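You operate a simulated robot arm through the tools that you are given. There is no shell and no other tool. Be economical: measure what you need, move in short steps, check, and stop when the job is done.

Carry out the task below with a simulated robot arm. There is one attempt and no reset: what you move stays moved.

JOB
Count the foam blocks on the sewing bench top, then put as many of the tan caps from the sewing bench top on top of the small teal-banded pack there.

It is judged by the outcome, as a careful person would: the job done as asked, and still so three seconds after it is handed in. It fails if anything else is knocked over, pushed out of place, dropped, spilled or broken. A push-on lid holds only when it is set on centred and level and pressed home; a screw cap is set on level and turned clockwise until tight.

ROBOT AND FRAMES
A 6-joint arm with a two-finger parallel gripper, fixed in place. Base frame: the origin is at the foot of the arm, x ahead of it, y to its left, z up; the work surface is at about z = 80. Readings come in cm, rad, newtons and seconds.
With the tool pointing down near the work surface it reaches from about 26 to 68 cm from the base axis. Its first joint turns from -1.152 to 1.152 rad. Payload 2.9 kg.
The TCP is the grasp point between the finger pads, 3 cm short of the fingertips. In the tool frame z runs along the fingers and y along their closing line. The gripper opens to 11 cm. The fingers are 2 cm wide and 1 cm thick; the gripper's body (4.8 by 11.2 cm) begins 5.5 cm behind the TCP.
Orientation is told as [roll, pitch, yaw] about the base's x, y, z axes, in that order, counted from this pose: with the fingers straight down and closing along the base's y, the tool's x points along the base's -x, its y along +y and its z along -z.

CONTROLS
- The arm moves only by the tool nudge_tool. Its argument "steps" is a list of rows, each an object (a shift or turn left out is 0, a gripper value left out holds the last) with "gripper": the opening, from 0 (shut) to 1 (fully open); "delta_pos": the shift along the tool's x, y, z in cm, a list of three; "dr": the turn, a rotation vector about the tool's x, y, z in rad, a list of three. In form: [{"gripper": gripper, "delta_pos": [dx, dy, dz], "dr": [wx, wy, wz]}, ...]. A call has 1 to 10 rows; each row shifts and turns the commanded pose from where the row before left it, along the tool's axes as they then stand. Each row takes 0.2 s and may step no farther than 5 cm and 0.15 rad from the row before; otherwise, or with a gripper value out of range, the whole call is refused. A pose out of reach is approached as far as the arm can. The call stops where the force on the tool passes 40 N (or 10 N more than at its start, if that is more) or the arm is blocked; 0.2 s more then pass. The fingers move at their own pace (about 10.8 cm/s each) and stop on an object; they squeeze with about 37 N. The grip force told is the motor's: it shows also when the fingers shut on nothing. Time passes only in rows, and 0.2 s behind the last, so rows that do not move let the fingers close. It gives the time, the measured TCP pose, the force on the tool (base axes), the opening and the grip force at its end, in the units of the frame above (readings bear some noise).
- Cameras (640 x 400 px; columns grow to the right, rows downward): "scene" is fixed at [9, 43.95, 137.85]; the picture's right is [-0.61, -0.79, 0.00], its down [-0.57, 0.44, -0.69] and it looks along [0.55, -0.42, -0.72] (base axes); focal length 279 px, centre (320, 200). "wrist" rides on the gripper at [-3.6, 0, -5.7] in the tool frame; the picture's right is [0.00, -1.00, 0.00], its down [0.97, 0.00, -0.24] and it looks along [0.24, 0.00, 0.97] (tool axes); focal length 218 px, centre (320, 200).
- grab_frame(camera): a new picture of that camera. It takes no simulated time.
- locate(camera, pixels): there is no depth. For up to 12 entries [column, row, z] of the newest picture of that camera ("zoom" is the newest enlarged one), the place [x, y] in the base frame at which the ray of that pixel passes the height z, good to about 0.2 cm, but the place of the scene camera against the robot may be out by one fixed shift of up to 2.5 cm in any direction. It takes no simulated time.
- zoom(camera, box): a new picture of the part [left, top, right, bottom] of that camera's present view, enlarged. It takes no simulated time.
- finish_job(): hands the job in; it is judged then, once.

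Keep the steps short. Do not move on a guess: measure, check each grasp and each placing, and mend mistakes. In all there are 60 turns and 22 pictures (those below and enlarged ones count). Leave the gripper open and the arm clear of the work at the hand-in unless told otherwise, and finish with a single line.

The tools are called as name(argument=value, ...) on one line, values as JSON. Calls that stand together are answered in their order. nudge_tool: Moves the arm, as the interface text tells. Its arguments: {"type":"object","properties":{"steps":{"type":"array","items":{"type":"object","properties":{"gripper":{"type":"number"},"delta_pos":{"type":"array","items":{"type":"number"}},"dr":{"type":"array","items":{"type":"number"}}}}}},"required":["steps"]} The other tools are called the same way: grab_frame (camera) takes a picture; locate (camera, pixels) gives the place at which the rays of pixels pass given heights; zoom (camera, box) takes an enlarged picture of a part of a camera's view; finish_job () hands the job in.

At the start:

```text
time_s: 0.0
tcp_pos: [52.04, 5.67, 109.9]
tool_rot: [0.001, -0.001, -0.001]
force: [-0.3, -0.8, 0.6]
finger_gap: 10.99
grip_force: 0.1
```

scene: 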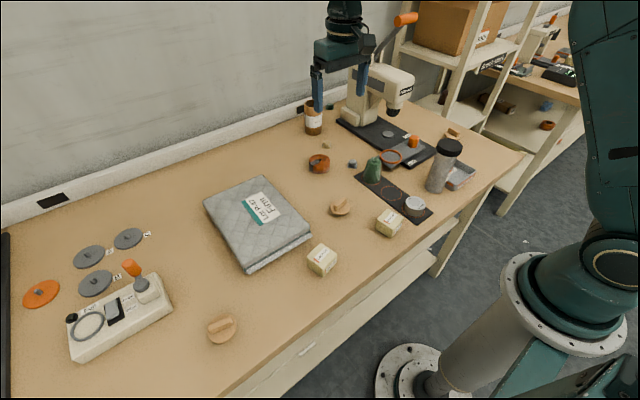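
wrist: 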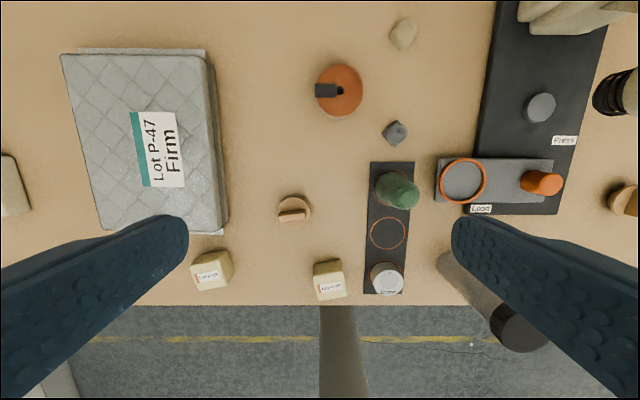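

I see two cream blocks with labels, tan round caps, and a quilted pack with a teal-banded label. I'll enlarge the views to identify them.

zoom(camera="scene", box=[190, 130, 470, 305])

zoom(camera="scene", box=[280, 70, 520, 220])

zoom(camera="scene", box=[0, 200, 260, 370])

```text
2.29 times, centred on (330, 218) of scene
```

zoom: 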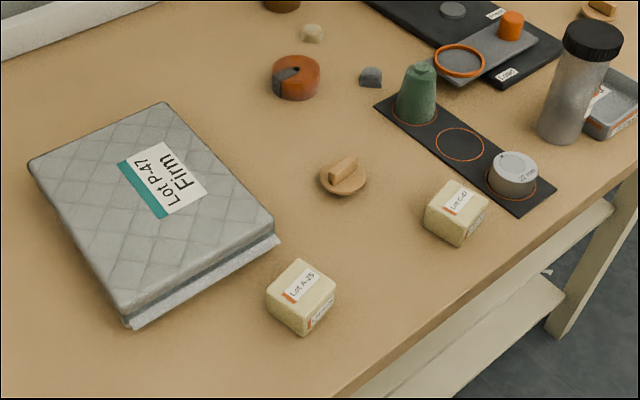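

```text
2.67 times, centred on (400, 145) of scene
```

zoom: 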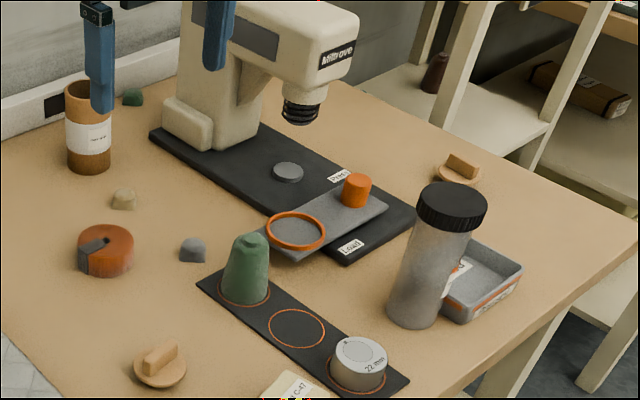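

```text
2.35 times, centred on (130, 285) of scene
```

zoom: 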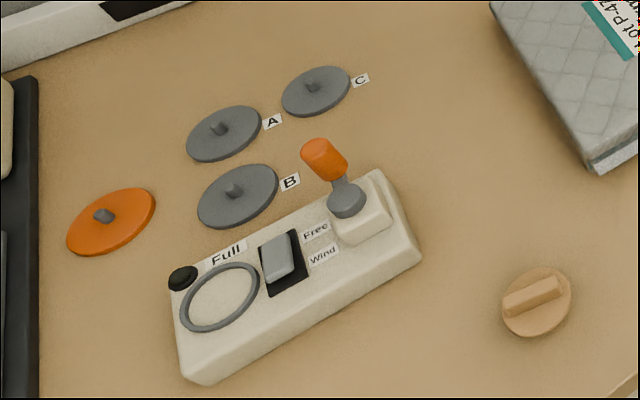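

I see two labelled blocks (A-25, C-47) and three tan caps so far. The left end of the bench is cut off, with something cream at the far left. I'll move the arm left at the same height to see it.

nudge_tool(steps=[{"delta_pos": [2, 5, 0]}, {"delta_pos": [2, 5, 0]}, {"delta_pos": [2, 5, 0]}, {"delta_pos": [2, 5, 0]}, {"delta_pos": [2, 5, 0]}, {"delta_pos": [0, 5, 0]}])

grab_frame(camera="wrist")

grab_frame(camera="scene")

```text
refused: row 1 steps farther than a row can; nothing moved
```

```text
16 pictures are left
```

wrist: 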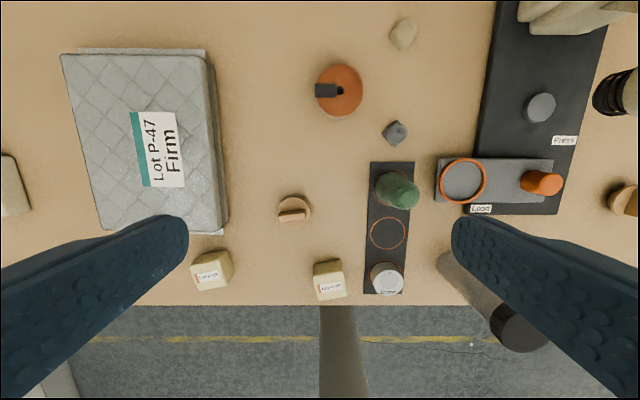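

```text
15 pictures are left
```

scene: 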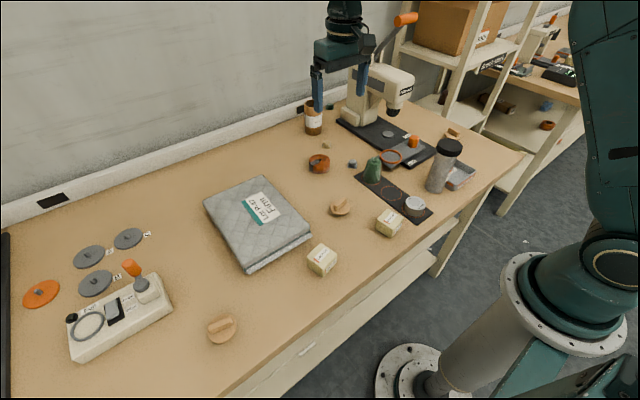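

That call was refused because the rows were too long, so I'll repeat it with shorter ones and look before going further.

nudge_tool(steps=[{"delta_pos": [1.5, 4.5, 0]}, {"delta_pos": [1.5, 4.5, 0]}, {"delta_pos": [1.5, 4.5, 0]}, {"delta_pos": [1.5, 4.5, 0]}, {"delta_pos": [1.5, 4.5, 0]}, {"delta_pos": [1.5, 4.5, 0]}, {"delta_pos": [1.5, 4.5, 0]}])

```text
time_s: 1.6
tcp_pos: [41.42, 37.05, 109.84]
tool_rot: [-0.001, 0.0, -0.001]
force: [-0.4, 0.0, 0.0]
finger_gap: 11.0
grip_force: 0.1
```

The arm has arrived. I'll look at the left part of the bench.

grab_frame(camera="wrist")

```text
14 pictures are left
```

wrist: 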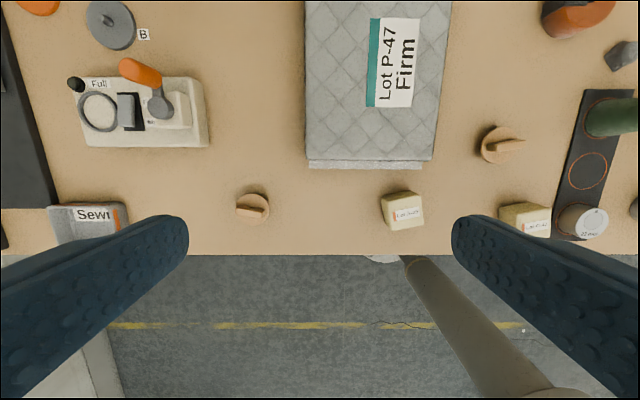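

There is a grey sign reading "Sewi…" at the left front edge and a black slab further left. I'll tilt the tool left and outward to see the rest.

nudge_tool(steps=[{"dr": [-0.14, 0, 0]}, {"dr": [-0.14, 0, 0]}, {"dr": [-0.14, 0, 0]}, {"dr": [-0.14, 0, 0]}, {"dr": [0, -0.14, 0]}, {"dr": [0, -0.14, 0]}])

grab_frame(camera="wrist")

```text
time_s: 3.0
tcp_pos: [41.41, 37.15, 109.91]
tool_rot: [0.579, -0.238, -0.153]
force: [0.0, -0.8, 0.8]
finger_gap: 11.01
grip_force: 0.1
```

```text
13 pictures are left
```

wrist: 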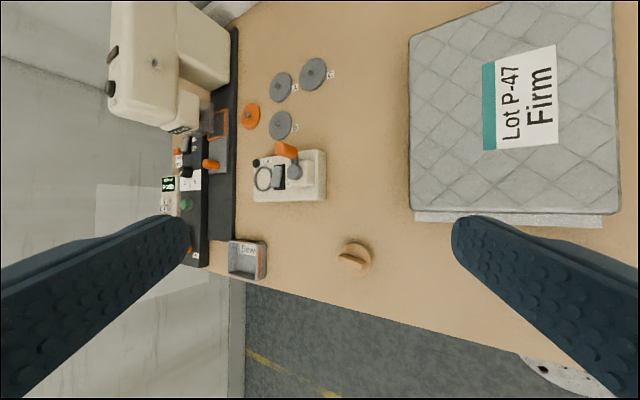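

I see a sewing machine and a small tray with a sign, but no other blocks or packs so far. I'll enlarge this area to be sure.

zoom(camera="wrist", box=[100, 90, 380, 290])

nudge_tool(steps=[{"dr": [0, 0.14, 0]}, {"dr": [0, 0.14, 0]}, {"dr": [0.14, 0, 0]}, {"dr": [0.14, 0, 0]}, {"dr": [0.14, 0, 0]}, {"dr": [0.14, 0, 0]}])

```text
2.00 times, centred on (240, 190) of wrist
```

zoom: 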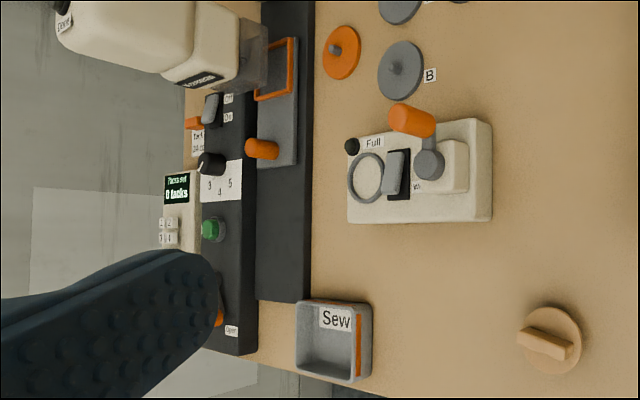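

```text
time_s: 4.4
tcp_pos: [41.56, 37.2, 109.8]
tool_rot: [-0.002, 0.002, 0.002]
force: [-0.8, -0.4, 0.1]
finger_gap: 11.01
grip_force: 0.0
```

The left end holds only the machine, its winder and an empty tray. Next I'll move the arm to the right end to check behind the jar and press.

nudge_tool(steps=[{"delta_pos": [-0.5, -4.9, 0]}, {"delta_pos": [-0.5, -4.9, 0]}, {"delta_pos": [-0.5, -4.9, 0]}, {"delta_pos": [-0.5, -4.9, 0]}, {"delta_pos": [-0.5, -4.9, 0]}, {"delta_pos": [-0.5, -4.9, 0]}, {"delta_pos": [-0.5, -4.9, 0]}, {"delta_pos": [-0.5, -4.9, 0]}, {"delta_pos": [-0.5, -4.9, 0]}, {"delta_pos": [0, -4.9, 0]}])

nudge_tool(steps=[{"delta_pos": [0, -4.9, 0]}, {"delta_pos": [0, -4.9, 0]}, {"dr": [0, -0.14, 0]}, {"dr": [0, -0.14, 0]}])

grab_frame(camera="wrist")

```text
time_s: 6.6
tcp_pos: [46.12, -12.12, 109.98]
tool_rot: [0.002, -0.001, 0.002]
force: [-0.4, -0.1, 1.3]
finger_gap: 11.0
grip_force: 0.1
```

```text
time_s: 7.6
tcp_pos: [46.2, -21.6, 109.79]
tool_rot: [0.002, -0.28, 0.003]
force: [0.0, 0.9, -0.4]
finger_gap: 11.0
grip_force: 0.0
```

```text
11 pictures are left
```

wrist: 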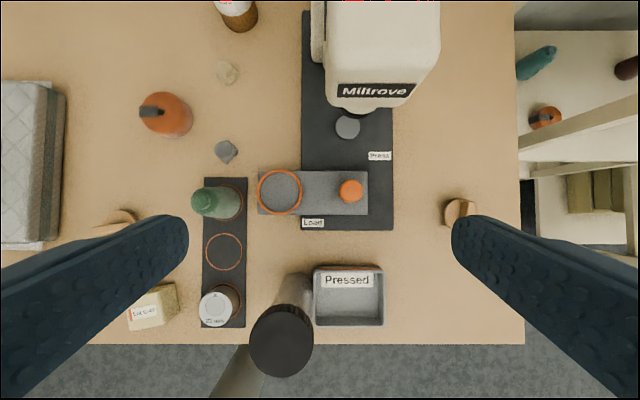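

The right end shows no more blocks on the bench (the olive ones are on the separate shelf). I'll bring the arm level again and back over the middle, so the pack and the two nearest caps are in view.

nudge_tool(steps=[{"dr": [0, 0.14, 0]}, {"dr": [0, 0.14, 0]}, {"delta_pos": [0.7, 4.9, 0]}, {"delta_pos": [0.7, 4.9, 0]}, {"delta_pos": [0.7, 4.9, 0]}, {"delta_pos": [0.7, 4.9, 0]}, {"delta_pos": [0.7, 4.9, 0]}, {"delta_pos": [0.7, 4.9, 0]}, {"delta_pos": [0.7, 4.9, 0]}, {"delta_pos": [0.7, 4.9, 0]}])

nudge_tool(steps=[{"delta_pos": [0, 4.9, 1]}, {"delta_pos": [0, 4.9, 1]}, {"delta_pos": [0, 0, 1]}, {"delta_pos": [0, 0, 0]}])

zoom(camera="wrist", box=[160, 60, 540, 297])

```text
time_s: 9.8
tcp_pos: [40.73, 17.5, 109.95]
tool_rot: [0.001, -0.001, -0.001]
force: [-0.5, 1.1, -0.1]
finger_gap: 10.98
grip_force: 0.1
```

```text
time_s: 10.8
tcp_pos: [40.58, 27.31, 106.65]
tool_rot: [0.0, 0.0, 0.001]
force: [-0.5, -0.1, 0.1]
finger_gap: 10.99
grip_force: 0.1
```

```text
1.68 times, centred on (350, 178) of wrist
```

zoom: 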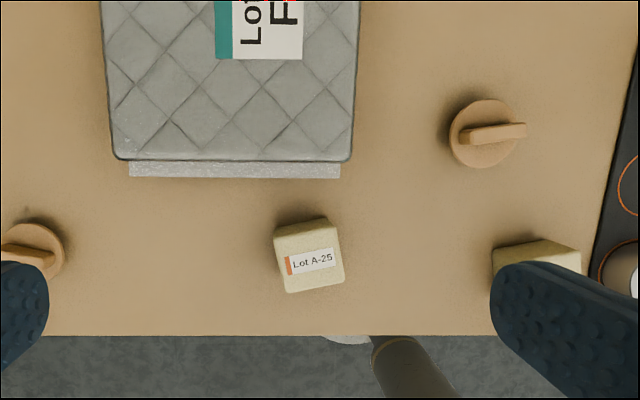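

Now the pack, one block (A-25) and two caps are visible. The middle cap's disc is centred at zoom (484,133), with its handle from (463,138) to (526,131). I'll measure the caps and pack at likely heights.

locate(camera="zoom", pixels=[[484, 133, 81], [449, 133, 81], [519, 133, 81], [496, 134, 83], [463, 139, 82.5], [526, 130, 83], [122, 161, 85], [352, 161, 85], [130, 177, 80], [340, 177, 80], [33, 247, 81], [215, 58, 85]])

```text
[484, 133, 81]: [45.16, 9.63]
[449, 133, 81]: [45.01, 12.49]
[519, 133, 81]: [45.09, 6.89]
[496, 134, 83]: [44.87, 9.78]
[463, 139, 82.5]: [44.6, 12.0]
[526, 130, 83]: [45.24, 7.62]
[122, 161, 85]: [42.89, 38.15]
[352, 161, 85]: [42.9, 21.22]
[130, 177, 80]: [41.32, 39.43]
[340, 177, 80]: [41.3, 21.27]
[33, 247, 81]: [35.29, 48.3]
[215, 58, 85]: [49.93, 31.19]
```

The middle cap is about 5.7 cm wide at (45.1, 9.7). Its handle runs nearly along y, so I'll turn the tool about 1.43 rad to close across it. I'll move over it high up, turn, then come down partway and look.

nudge_tool(steps=[{"delta_pos": [-1.1, -4.4, 0]}, {"delta_pos": [-1.1, -4.4, 0]}, {"delta_pos": [-1.1, -4.4, 0]}, {"delta_pos": [-1.0, -4.3, 0]}])

nudge_tool(steps=[{"dr": [0, 0, 0.143]}, {"dr": [0, 0, 0.143]}, {"dr": [0, 0, 0.143]}, {"dr": [0, 0, 0.143]}, {"dr": [0, 0, 0.143]}, {"dr": [0, 0, 0.143]}, {"dr": [0, 0, 0.143]}, {"dr": [0, 0, 0.143]}, {"dr": [0, 0, 0.143]}, {"dr": [0, 0, 0.143]}])

nudge_tool(steps=[{"delta_pos": [0, 0, 4.5]}, {"delta_pos": [0, 0, 4.5]}, {"delta_pos": [0, 0, 4]}, {"delta_pos": [0, 0, 0]}])

grab_frame(camera="wrist")

```text
time_s: 11.8
tcp_pos: [44.84, 10.08, 107.09]
tool_rot: [0.002, -0.001, 0.001]
force: [0.0, -0.8, 0.2]
finger_gap: 11.02
grip_force: 0.0
```

```text
time_s: 14.0
tcp_pos: [44.74, 9.93, 106.91]
tool_rot: [0.0, 0.0, -1.43]
force: [0.0, 0.5, -0.3]
finger_gap: 11.01
grip_force: 0.0
```

```text
time_s: 15.0
tcp_pos: [44.95, 10.04, 93.9]
tool_rot: [-0.001, 0.0, -1.429]
force: [-0.9, -0.6, -0.2]
finger_gap: 11.01
grip_force: 0.1
```

```text
9 pictures are left
```

wrist: 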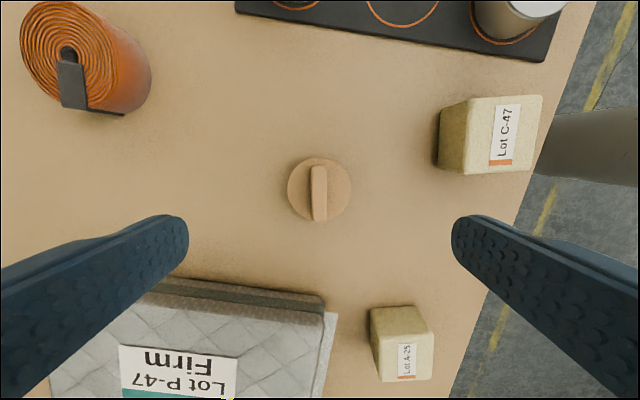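

The handle stands square between the fingers, at (319,193) on a disc at (319,189). I'll measure it, along with the near pack edge and blocks.

locate(camera="wrist", pixels=[[319, 189, 81], [319, 193, 83], [319, 167, 83], [320, 220, 83], [312, 193, 83], [327, 193, 83], [288, 189, 81], [351, 189, 81], [325, 297, 85], [337, 313, 80], [370, 345, 82], [440, 135, 82]])

```text
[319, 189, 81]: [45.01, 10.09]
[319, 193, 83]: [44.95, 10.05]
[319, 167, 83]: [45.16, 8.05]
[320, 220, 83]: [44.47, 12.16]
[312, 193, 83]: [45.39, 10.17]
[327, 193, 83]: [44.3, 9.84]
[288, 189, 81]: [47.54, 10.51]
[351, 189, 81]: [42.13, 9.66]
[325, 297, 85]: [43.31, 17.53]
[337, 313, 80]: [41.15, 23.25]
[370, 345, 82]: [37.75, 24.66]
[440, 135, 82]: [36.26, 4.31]
```

The cap is centred under the TCP, and the handle is about 1.1 cm wide. I'll narrow the gripper to about 4 cm and come down until the tips are about 1.4 cm above the table.

nudge_tool(steps=[{"gripper": 0.36}, {"gripper": 0.36, "delta_pos": [0, 0, 4]}, {"gripper": 0.36, "delta_pos": [0, 0, 3]}, {"gripper": 0.36, "delta_pos": [0, 0, 2]}, {"gripper": 0.36, "delta_pos": [0, 0, 0.5]}, {"gripper": 0.36}])

```text
time_s: 16.2
tcp_pos: [44.89, 9.84, 84.86]
tool_rot: [0.002, 0.0, -1.428]
force: [-3.1, -1.1, 10.5]
finger_gap: 3.97
grip_force: 0.2
stopped in row 6: the force on the tool passed its limit (the readings are from after the stop); the commanded pose is now the measured one
```

The tips touched the disc top at about z 81.9. I'll back off 0.3 cm and close on the handle.

nudge_tool(steps=[{"delta_pos": [0, 0, -0.3]}, {"gripper": 0}, {"gripper": 0}, {"gripper": 0}])

```text
time_s: 17.2
tcp_pos: [44.76, 9.88, 85.0]
tool_rot: [0.001, 0.0, -1.429]
force: [-0.3, 0.0, 0.2]
finger_gap: 1.02
grip_force: 37.4
```

It's gripped: opening 1.02 cm, 37 N. I'll lift 14 cm and move above the front of the pack at about (48, 25.5).

nudge_tool(steps=[{"delta_pos": [0, 0, -3]}, {"delta_pos": [0, 0, -4]}, {"delta_pos": [0, 0, -4]}, {"delta_pos": [0, 0, -3]}, {"delta_pos": [3.75, 1.34, 0]}, {"delta_pos": [3.75, 1.34, 0]}, {"delta_pos": [3.75, 1.34, 0]}, {"delta_pos": [3.75, 1.33, 0]}, {"delta_pos": [0, 0, 0]}])

grab_frame(camera="scene")

```text
time_s: 19.2
tcp_pos: [48.07, 25.36, 99.19]
tool_rot: [0.0, 0.0, -1.43]
force: [0.4, 0.2, 0.5]
finger_gap: 1.04
grip_force: 36.6
```

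```text
8 pictures are left
```

scene: 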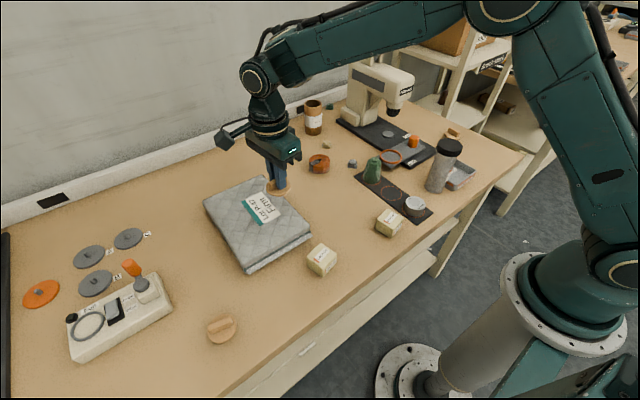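

The cap is held and hangs level over the pack. I'll come down to z 93, then by small steps until it touches.

nudge_tool(steps=[{"delta_pos": [0, 0, 3]}, {"delta_pos": [0, 0, 2]}, {"delta_pos": [0, 0, 1]}, {"delta_pos": [0, 0, 0.6]}, {"delta_pos": [0, 0, 0.6]}, {"delta_pos": [0, 0, 0.6]}, {"delta_pos": [0, 0, 0.5]}])

```text
time_s: 20.8
tcp_pos: [47.89, 25.64, 90.88]
tool_rot: [0.0, 0.001, -1.429]
force: [-0.2, 0.1, -1.2]
finger_gap: 1.06
grip_force: 36.8
```

No contact yet at z 90.9, so I'll keep going in small steps.

nudge_tool(steps=[{"delta_pos": [0, 0, 0.3]}, {"delta_pos": [0, 0, 0.3]}, {"delta_pos": [0, 0, 0.3]}, {"delta_pos": [0, 0, 0.3]}, {"delta_pos": [0, 0, 0.3]}])

```text
time_s: 22.0
tcp_pos: [48.21, 25.58, 89.4]
tool_rot: [0.003, 0.0, -1.43]
force: [-2.6, -3.6, 13.8]
finger_gap: 1.03
grip_force: 36.8
```

There is contact with 14 N at z 89.4, so the pack top is about z 84.5. I'll ease up 0.1 cm, open to about 4 cm and rise.

nudge_tool(steps=[{"delta_pos": [0, 0, -0.1]}, {"gripper": 0.36}, {"gripper": 0.36}, {"delta_pos": [0, 0, -1]}, {"delta_pos": [0, 0, -3]}, {"delta_pos": [0, 0, -4]}, {"delta_pos": [0, 0, -4]}])

grab_frame(camera="wrist")

```text
time_s: 23.6
tcp_pos: [48.01, 25.41, 101.49]
tool_rot: [0.0, 0.001, -1.429]
force: [0.0, 0.6, -0.2]
finger_gap: 3.95
grip_force: 0.0
```

```text
7 pictures are left
```

wrist: 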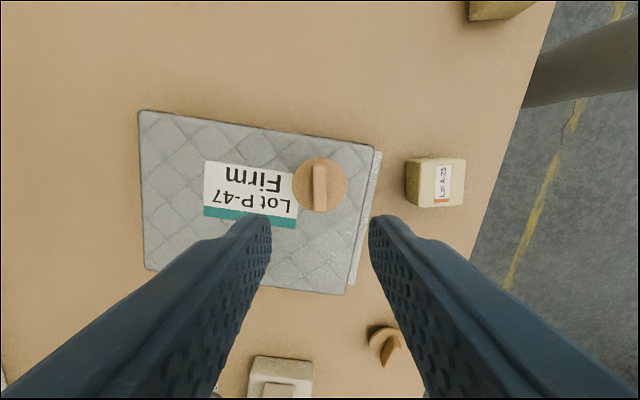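

The cap sits flat on the pack. The left cap is at about (386,343). I'll measure it.

locate(camera="wrist", pixels=[[386, 343, 81.5], [319, 185, 86], [346, 294, 84.5], [380, 150, 84.5]])

```text
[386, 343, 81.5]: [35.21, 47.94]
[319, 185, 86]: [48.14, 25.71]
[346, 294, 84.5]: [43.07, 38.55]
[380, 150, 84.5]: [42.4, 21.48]
```

The left cap is near (35.2, 47.9). I'll move over it at this height, lower to z 95, and look.

nudge_tool(steps=[{"delta_pos": [4.0, -1.6, 0]}, {"delta_pos": [4.0, -1.6, 0]}, {"delta_pos": [4.0, -1.6, 0]}, {"delta_pos": [4.0, -1.6, 0]}, {"delta_pos": [4.0, -1.6, 0]}, {"delta_pos": [4.0, -1.5, 0]}, {"delta_pos": [0, 0, 3.5]}, {"delta_pos": [0, 0, 3]}, {}])

grab_frame(camera="wrist")

```text
time_s: 25.6
tcp_pos: [35.42, 48.08, 94.73]
tool_rot: [0.0, 0.0, -1.431]
force: [-0.6, -0.9, 0.0]
finger_gap: 3.96
grip_force: 0.1
```

```text
6 pictures are left
```

wrist: 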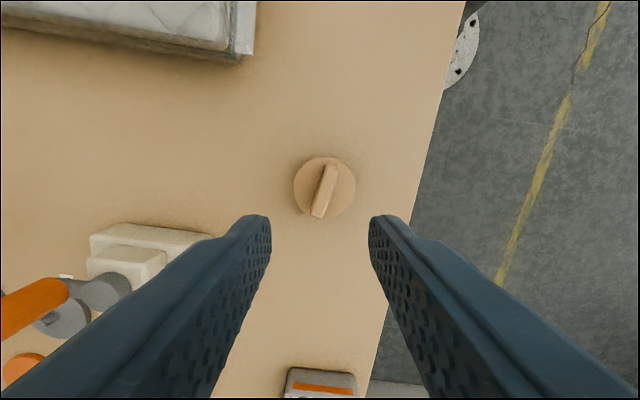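

The handle runs from (329,166) to (318,217), leaning slightly from the tool line. I'll measure it.

locate(camera="wrist", pixels=[[329, 167, 83], [318, 217, 83], [324, 192, 83], [325, 187, 81.5], [295, 187, 81.5], [355, 187, 81.5]])

```text
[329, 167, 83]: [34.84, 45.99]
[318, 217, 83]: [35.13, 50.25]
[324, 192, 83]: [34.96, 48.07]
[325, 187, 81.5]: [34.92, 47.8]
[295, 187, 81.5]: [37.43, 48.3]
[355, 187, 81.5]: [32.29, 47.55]
```

The centre is at (34.95, 48.0). I need to turn +0.21 rad and shift −0.45 in tool y. Then I'll come down to about z 85.2.

nudge_tool(steps=[{"delta_pos": [0, -0.45, 0]}, {"dr": [0, 0, 0.105]}, {"dr": [0, 0, 0.105]}, {"delta_pos": [0, 0, 4]}, {"delta_pos": [0, 0, 3]}, {"delta_pos": [0, 0, 2]}, {"delta_pos": [0, 0, 0.5]}, {}])

```text
time_s: 27.4
tcp_pos: [34.63, 47.87, 85.38]
tool_rot: [0.0, 0.0, -1.639]
force: [-0.2, -1.2, 0.4]
finger_gap: 3.95
grip_force: 0.1
```

No contact yet at z 85.4. I'll go 0.2 cm lower and close on the handle.

nudge_tool(steps=[{"delta_pos": [0, 0, 0.2]}, {"gripper": 0}, {"gripper": 0}, {"gripper": 0}])

```text
time_s: 28.4
tcp_pos: [34.65, 47.83, 85.19]
tool_rot: [0.002, -0.002, -1.64]
force: [0.5, 0.0, 0.2]
finger_gap: 1.06
grip_force: 37.0
```

It's gripped at 1.06 cm opening. I'll lift 14 cm and carry it over the pack to (48, 33.7), 8 cm beside the first cap.

nudge_tool(steps=[{"delta_pos": [0, 0, -3]}, {"delta_pos": [0, 0, -4]}, {"delta_pos": [0, 0, -4]}, {"delta_pos": [0, 0, -3]}, {"delta_pos": [-2.64, 2.86, 0]}, {"delta_pos": [-2.64, 2.86, 0]}, {"delta_pos": [-2.64, 2.86, 0]}, {"delta_pos": [-2.64, 2.86, 0]}, {"delta_pos": [-2.64, 2.86, 0]}, {}])

nudge_tool(steps=[{"delta_pos": [0, 0, 3]}, {"delta_pos": [0, 0, 2.5]}, {"delta_pos": [0, 0, 1.5]}, {"delta_pos": [0, 0, 1]}, {}])

```text
time_s: 30.6
tcp_pos: [48.11, 33.85, 99.27]
tool_rot: [-0.002, 0.0, -1.638]
force: [0.3, 0.0, -0.9]
finger_gap: 1.02
grip_force: 36.8
```

```text
time_s: 31.8
tcp_pos: [48.25, 33.78, 91.06]
tool_rot: [0.001, -0.001, -1.639]
force: [0.2, -0.6, -0.2]
finger_gap: 1.03
grip_force: 36.5
```

The cap is still held and sits at z 91.1 over the spot. I'll come down by small steps to contact.

nudge_tool(steps=[{"delta_pos": [0, 0, 0.4]}, {"delta_pos": [0, 0, 0.4]}, {"delta_pos": [0, 0, 0.3]}, {"delta_pos": [0, 0, 0.3]}, {"delta_pos": [0, 0, 0.2]}])

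```text
time_s: 33.0
tcp_pos: [48.2, 33.67, 89.46]
tool_rot: [0.003, -0.001, -1.637]
force: [-1.1, -0.2, 1.8]
finger_gap: 1.05
grip_force: 37.2
```

The touch is just starting at 1.8 N. I'll go a bit lower in 0.1 cm steps.

nudge_tool(steps=[{"delta_pos": [0, 0, 0.1]}, {"delta_pos": [0, 0, 0.1]}])

```text
time_s: 33.6
tcp_pos: [48.25, 33.67, 89.53]
tool_rot: [0.003, 0.004, -1.639]
force: [-2.5, -2.0, 17.2]
finger_gap: 1.04
grip_force: 37.1
```

There is firm contact. I'll ease up slightly, open, rise, and pull the arm back towards the base, clear of the bench items.

nudge_tool(steps=[{"delta_pos": [0, 0, -0.1]}, {"gripper": 0.36}, {"gripper": 0.36}, {"delta_pos": [0, 0, -1]}, {"delta_pos": [0, 0, -3]}, {"delta_pos": [0, 0, -4]}, {"delta_pos": [0, 0, -4]}, {"delta_pos": [0, 0, -4]}, {"delta_pos": [0, 0, -4], "gripper": 1}])

nudge_tool(steps=[{"delta_pos": [-4, -1.5, 0]}, {"delta_pos": [-4, -1.5, 0]}, {"delta_pos": [-4, -1.5, 0]}, {"delta_pos": [-4, -1.5, 0]}, {"delta_pos": [-4, -1.5, 0]}, {}])

zoom(camera="scene", box=[180, 120, 460, 295])

```text
time_s: 35.6
tcp_pos: [47.98, 33.68, 109.5]
tool_rot: [0.003, 0.001, -1.639]
force: [0.9, -0.3, 0.4]
finger_gap: 10.99
grip_force: 0.1
```

```text
time_s: 37.0
tcp_pos: [39.21, 14.22, 109.37]
tool_rot: [0.001, -0.001, -1.64]
force: [0.9, 0.1, -0.9]
finger_gap: 11.01
grip_force: 0.1
```

```text
2.29 times, centred on (320, 208) of scene
```

zoom: 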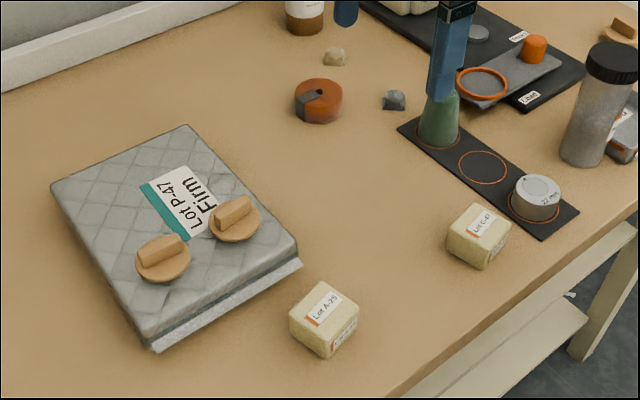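

Both caps sit flat on the pack, and both blocks are in place. Before handing in, I'll check that the count isn't missing a block hidden behind the press or far items. I'll turn the tool back and look there.

nudge_tool(steps=[{"dr": [0, 0, -0.149]}, {"dr": [0, 0, -0.149]}, {"dr": [0, 0, -0.149]}, {"dr": [0, 0, -0.149]}, {"dr": [0, 0, -0.149]}, {"dr": [0, 0, -0.149]}, {"dr": [0, 0, -0.149]}, {"dr": [0, 0, -0.149]}, {"dr": [0, 0, -0.149]}, {"dr": [0, 0, -0.149]}])

nudge_tool(steps=[{"dr": [0, 0, -0.149]}, {"delta_pos": [-1, -4, -1]}, {"delta_pos": [-1, -4, -1]}, {"delta_pos": [-1, -4, -1]}, {"dr": [0, -0.149, 0]}, {"dr": [0, -0.149, 0]}, {"dr": [0, -0.149, 0]}, {"dr": [0, -0.149, 0]}, {}])

grab_frame(camera="wrist")

```text
time_s: 39.2
tcp_pos: [39.36, 14.18, 109.33]
tool_rot: [0.001, 0.0, -0.144]
force: [0.3, 0.8, -0.4]
finger_gap: 10.97
grip_force: 0.1
```

```text
time_s: 41.2
tcp_pos: [42.15, 2.25, 112.53]
tool_rot: [0.0, -0.599, 0.0]
force: [-0.6, -0.3, 1.2]
finger_gap: 10.99
grip_force: 0.0
```

```text
4 pictures are left
```

wrist: 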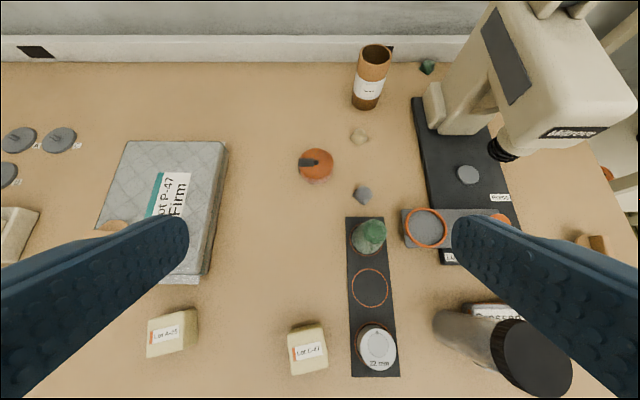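

Everything along the wall up to the press is clear of further blocks. One more look from the right side will cover behind the press.

nudge_tool(steps=[{"delta_pos": [0, -4.8, 0]}, {"delta_pos": [0, -4.8, 0]}, {"delta_pos": [0, -4.8, 0]}, {"delta_pos": [0, -4.8, 0]}, {"delta_pos": [0, -4.8, 0]}, {"delta_pos": [0, -4.8, 0]}, {}])

grab_frame(camera="wrist")

```text
time_s: 42.8
tcp_pos: [42.47, -26.63, 112.41]
tool_rot: [-0.001, -0.597, 0.001]
force: [0.1, -0.8, -0.3]
finger_gap: 11.01
grip_force: 0.0
```

```text
3 pictures are left
```

wrist: 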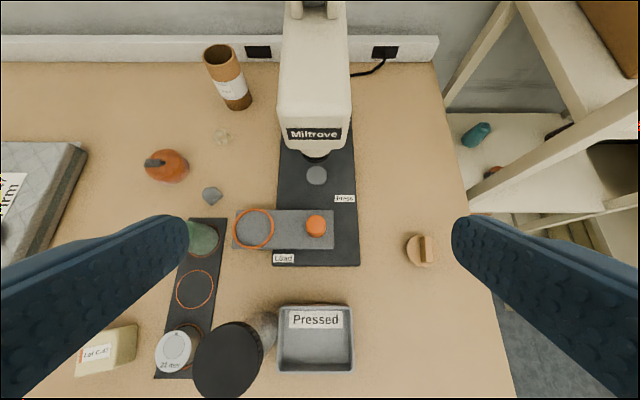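

The area behind the press is clear too, and the tray is empty. That makes two foam blocks on the bench top (A-25 and C-47), and two tan caps are on the pack. The gripper is open and the arm is high and clear, so I'll hand in.

finish_job()

```text
The job is handed in.
```

I counted two foam blocks (A-25 and C-47) on the sewing bench top and set two tan caps flat on top of the teal-banded pack.
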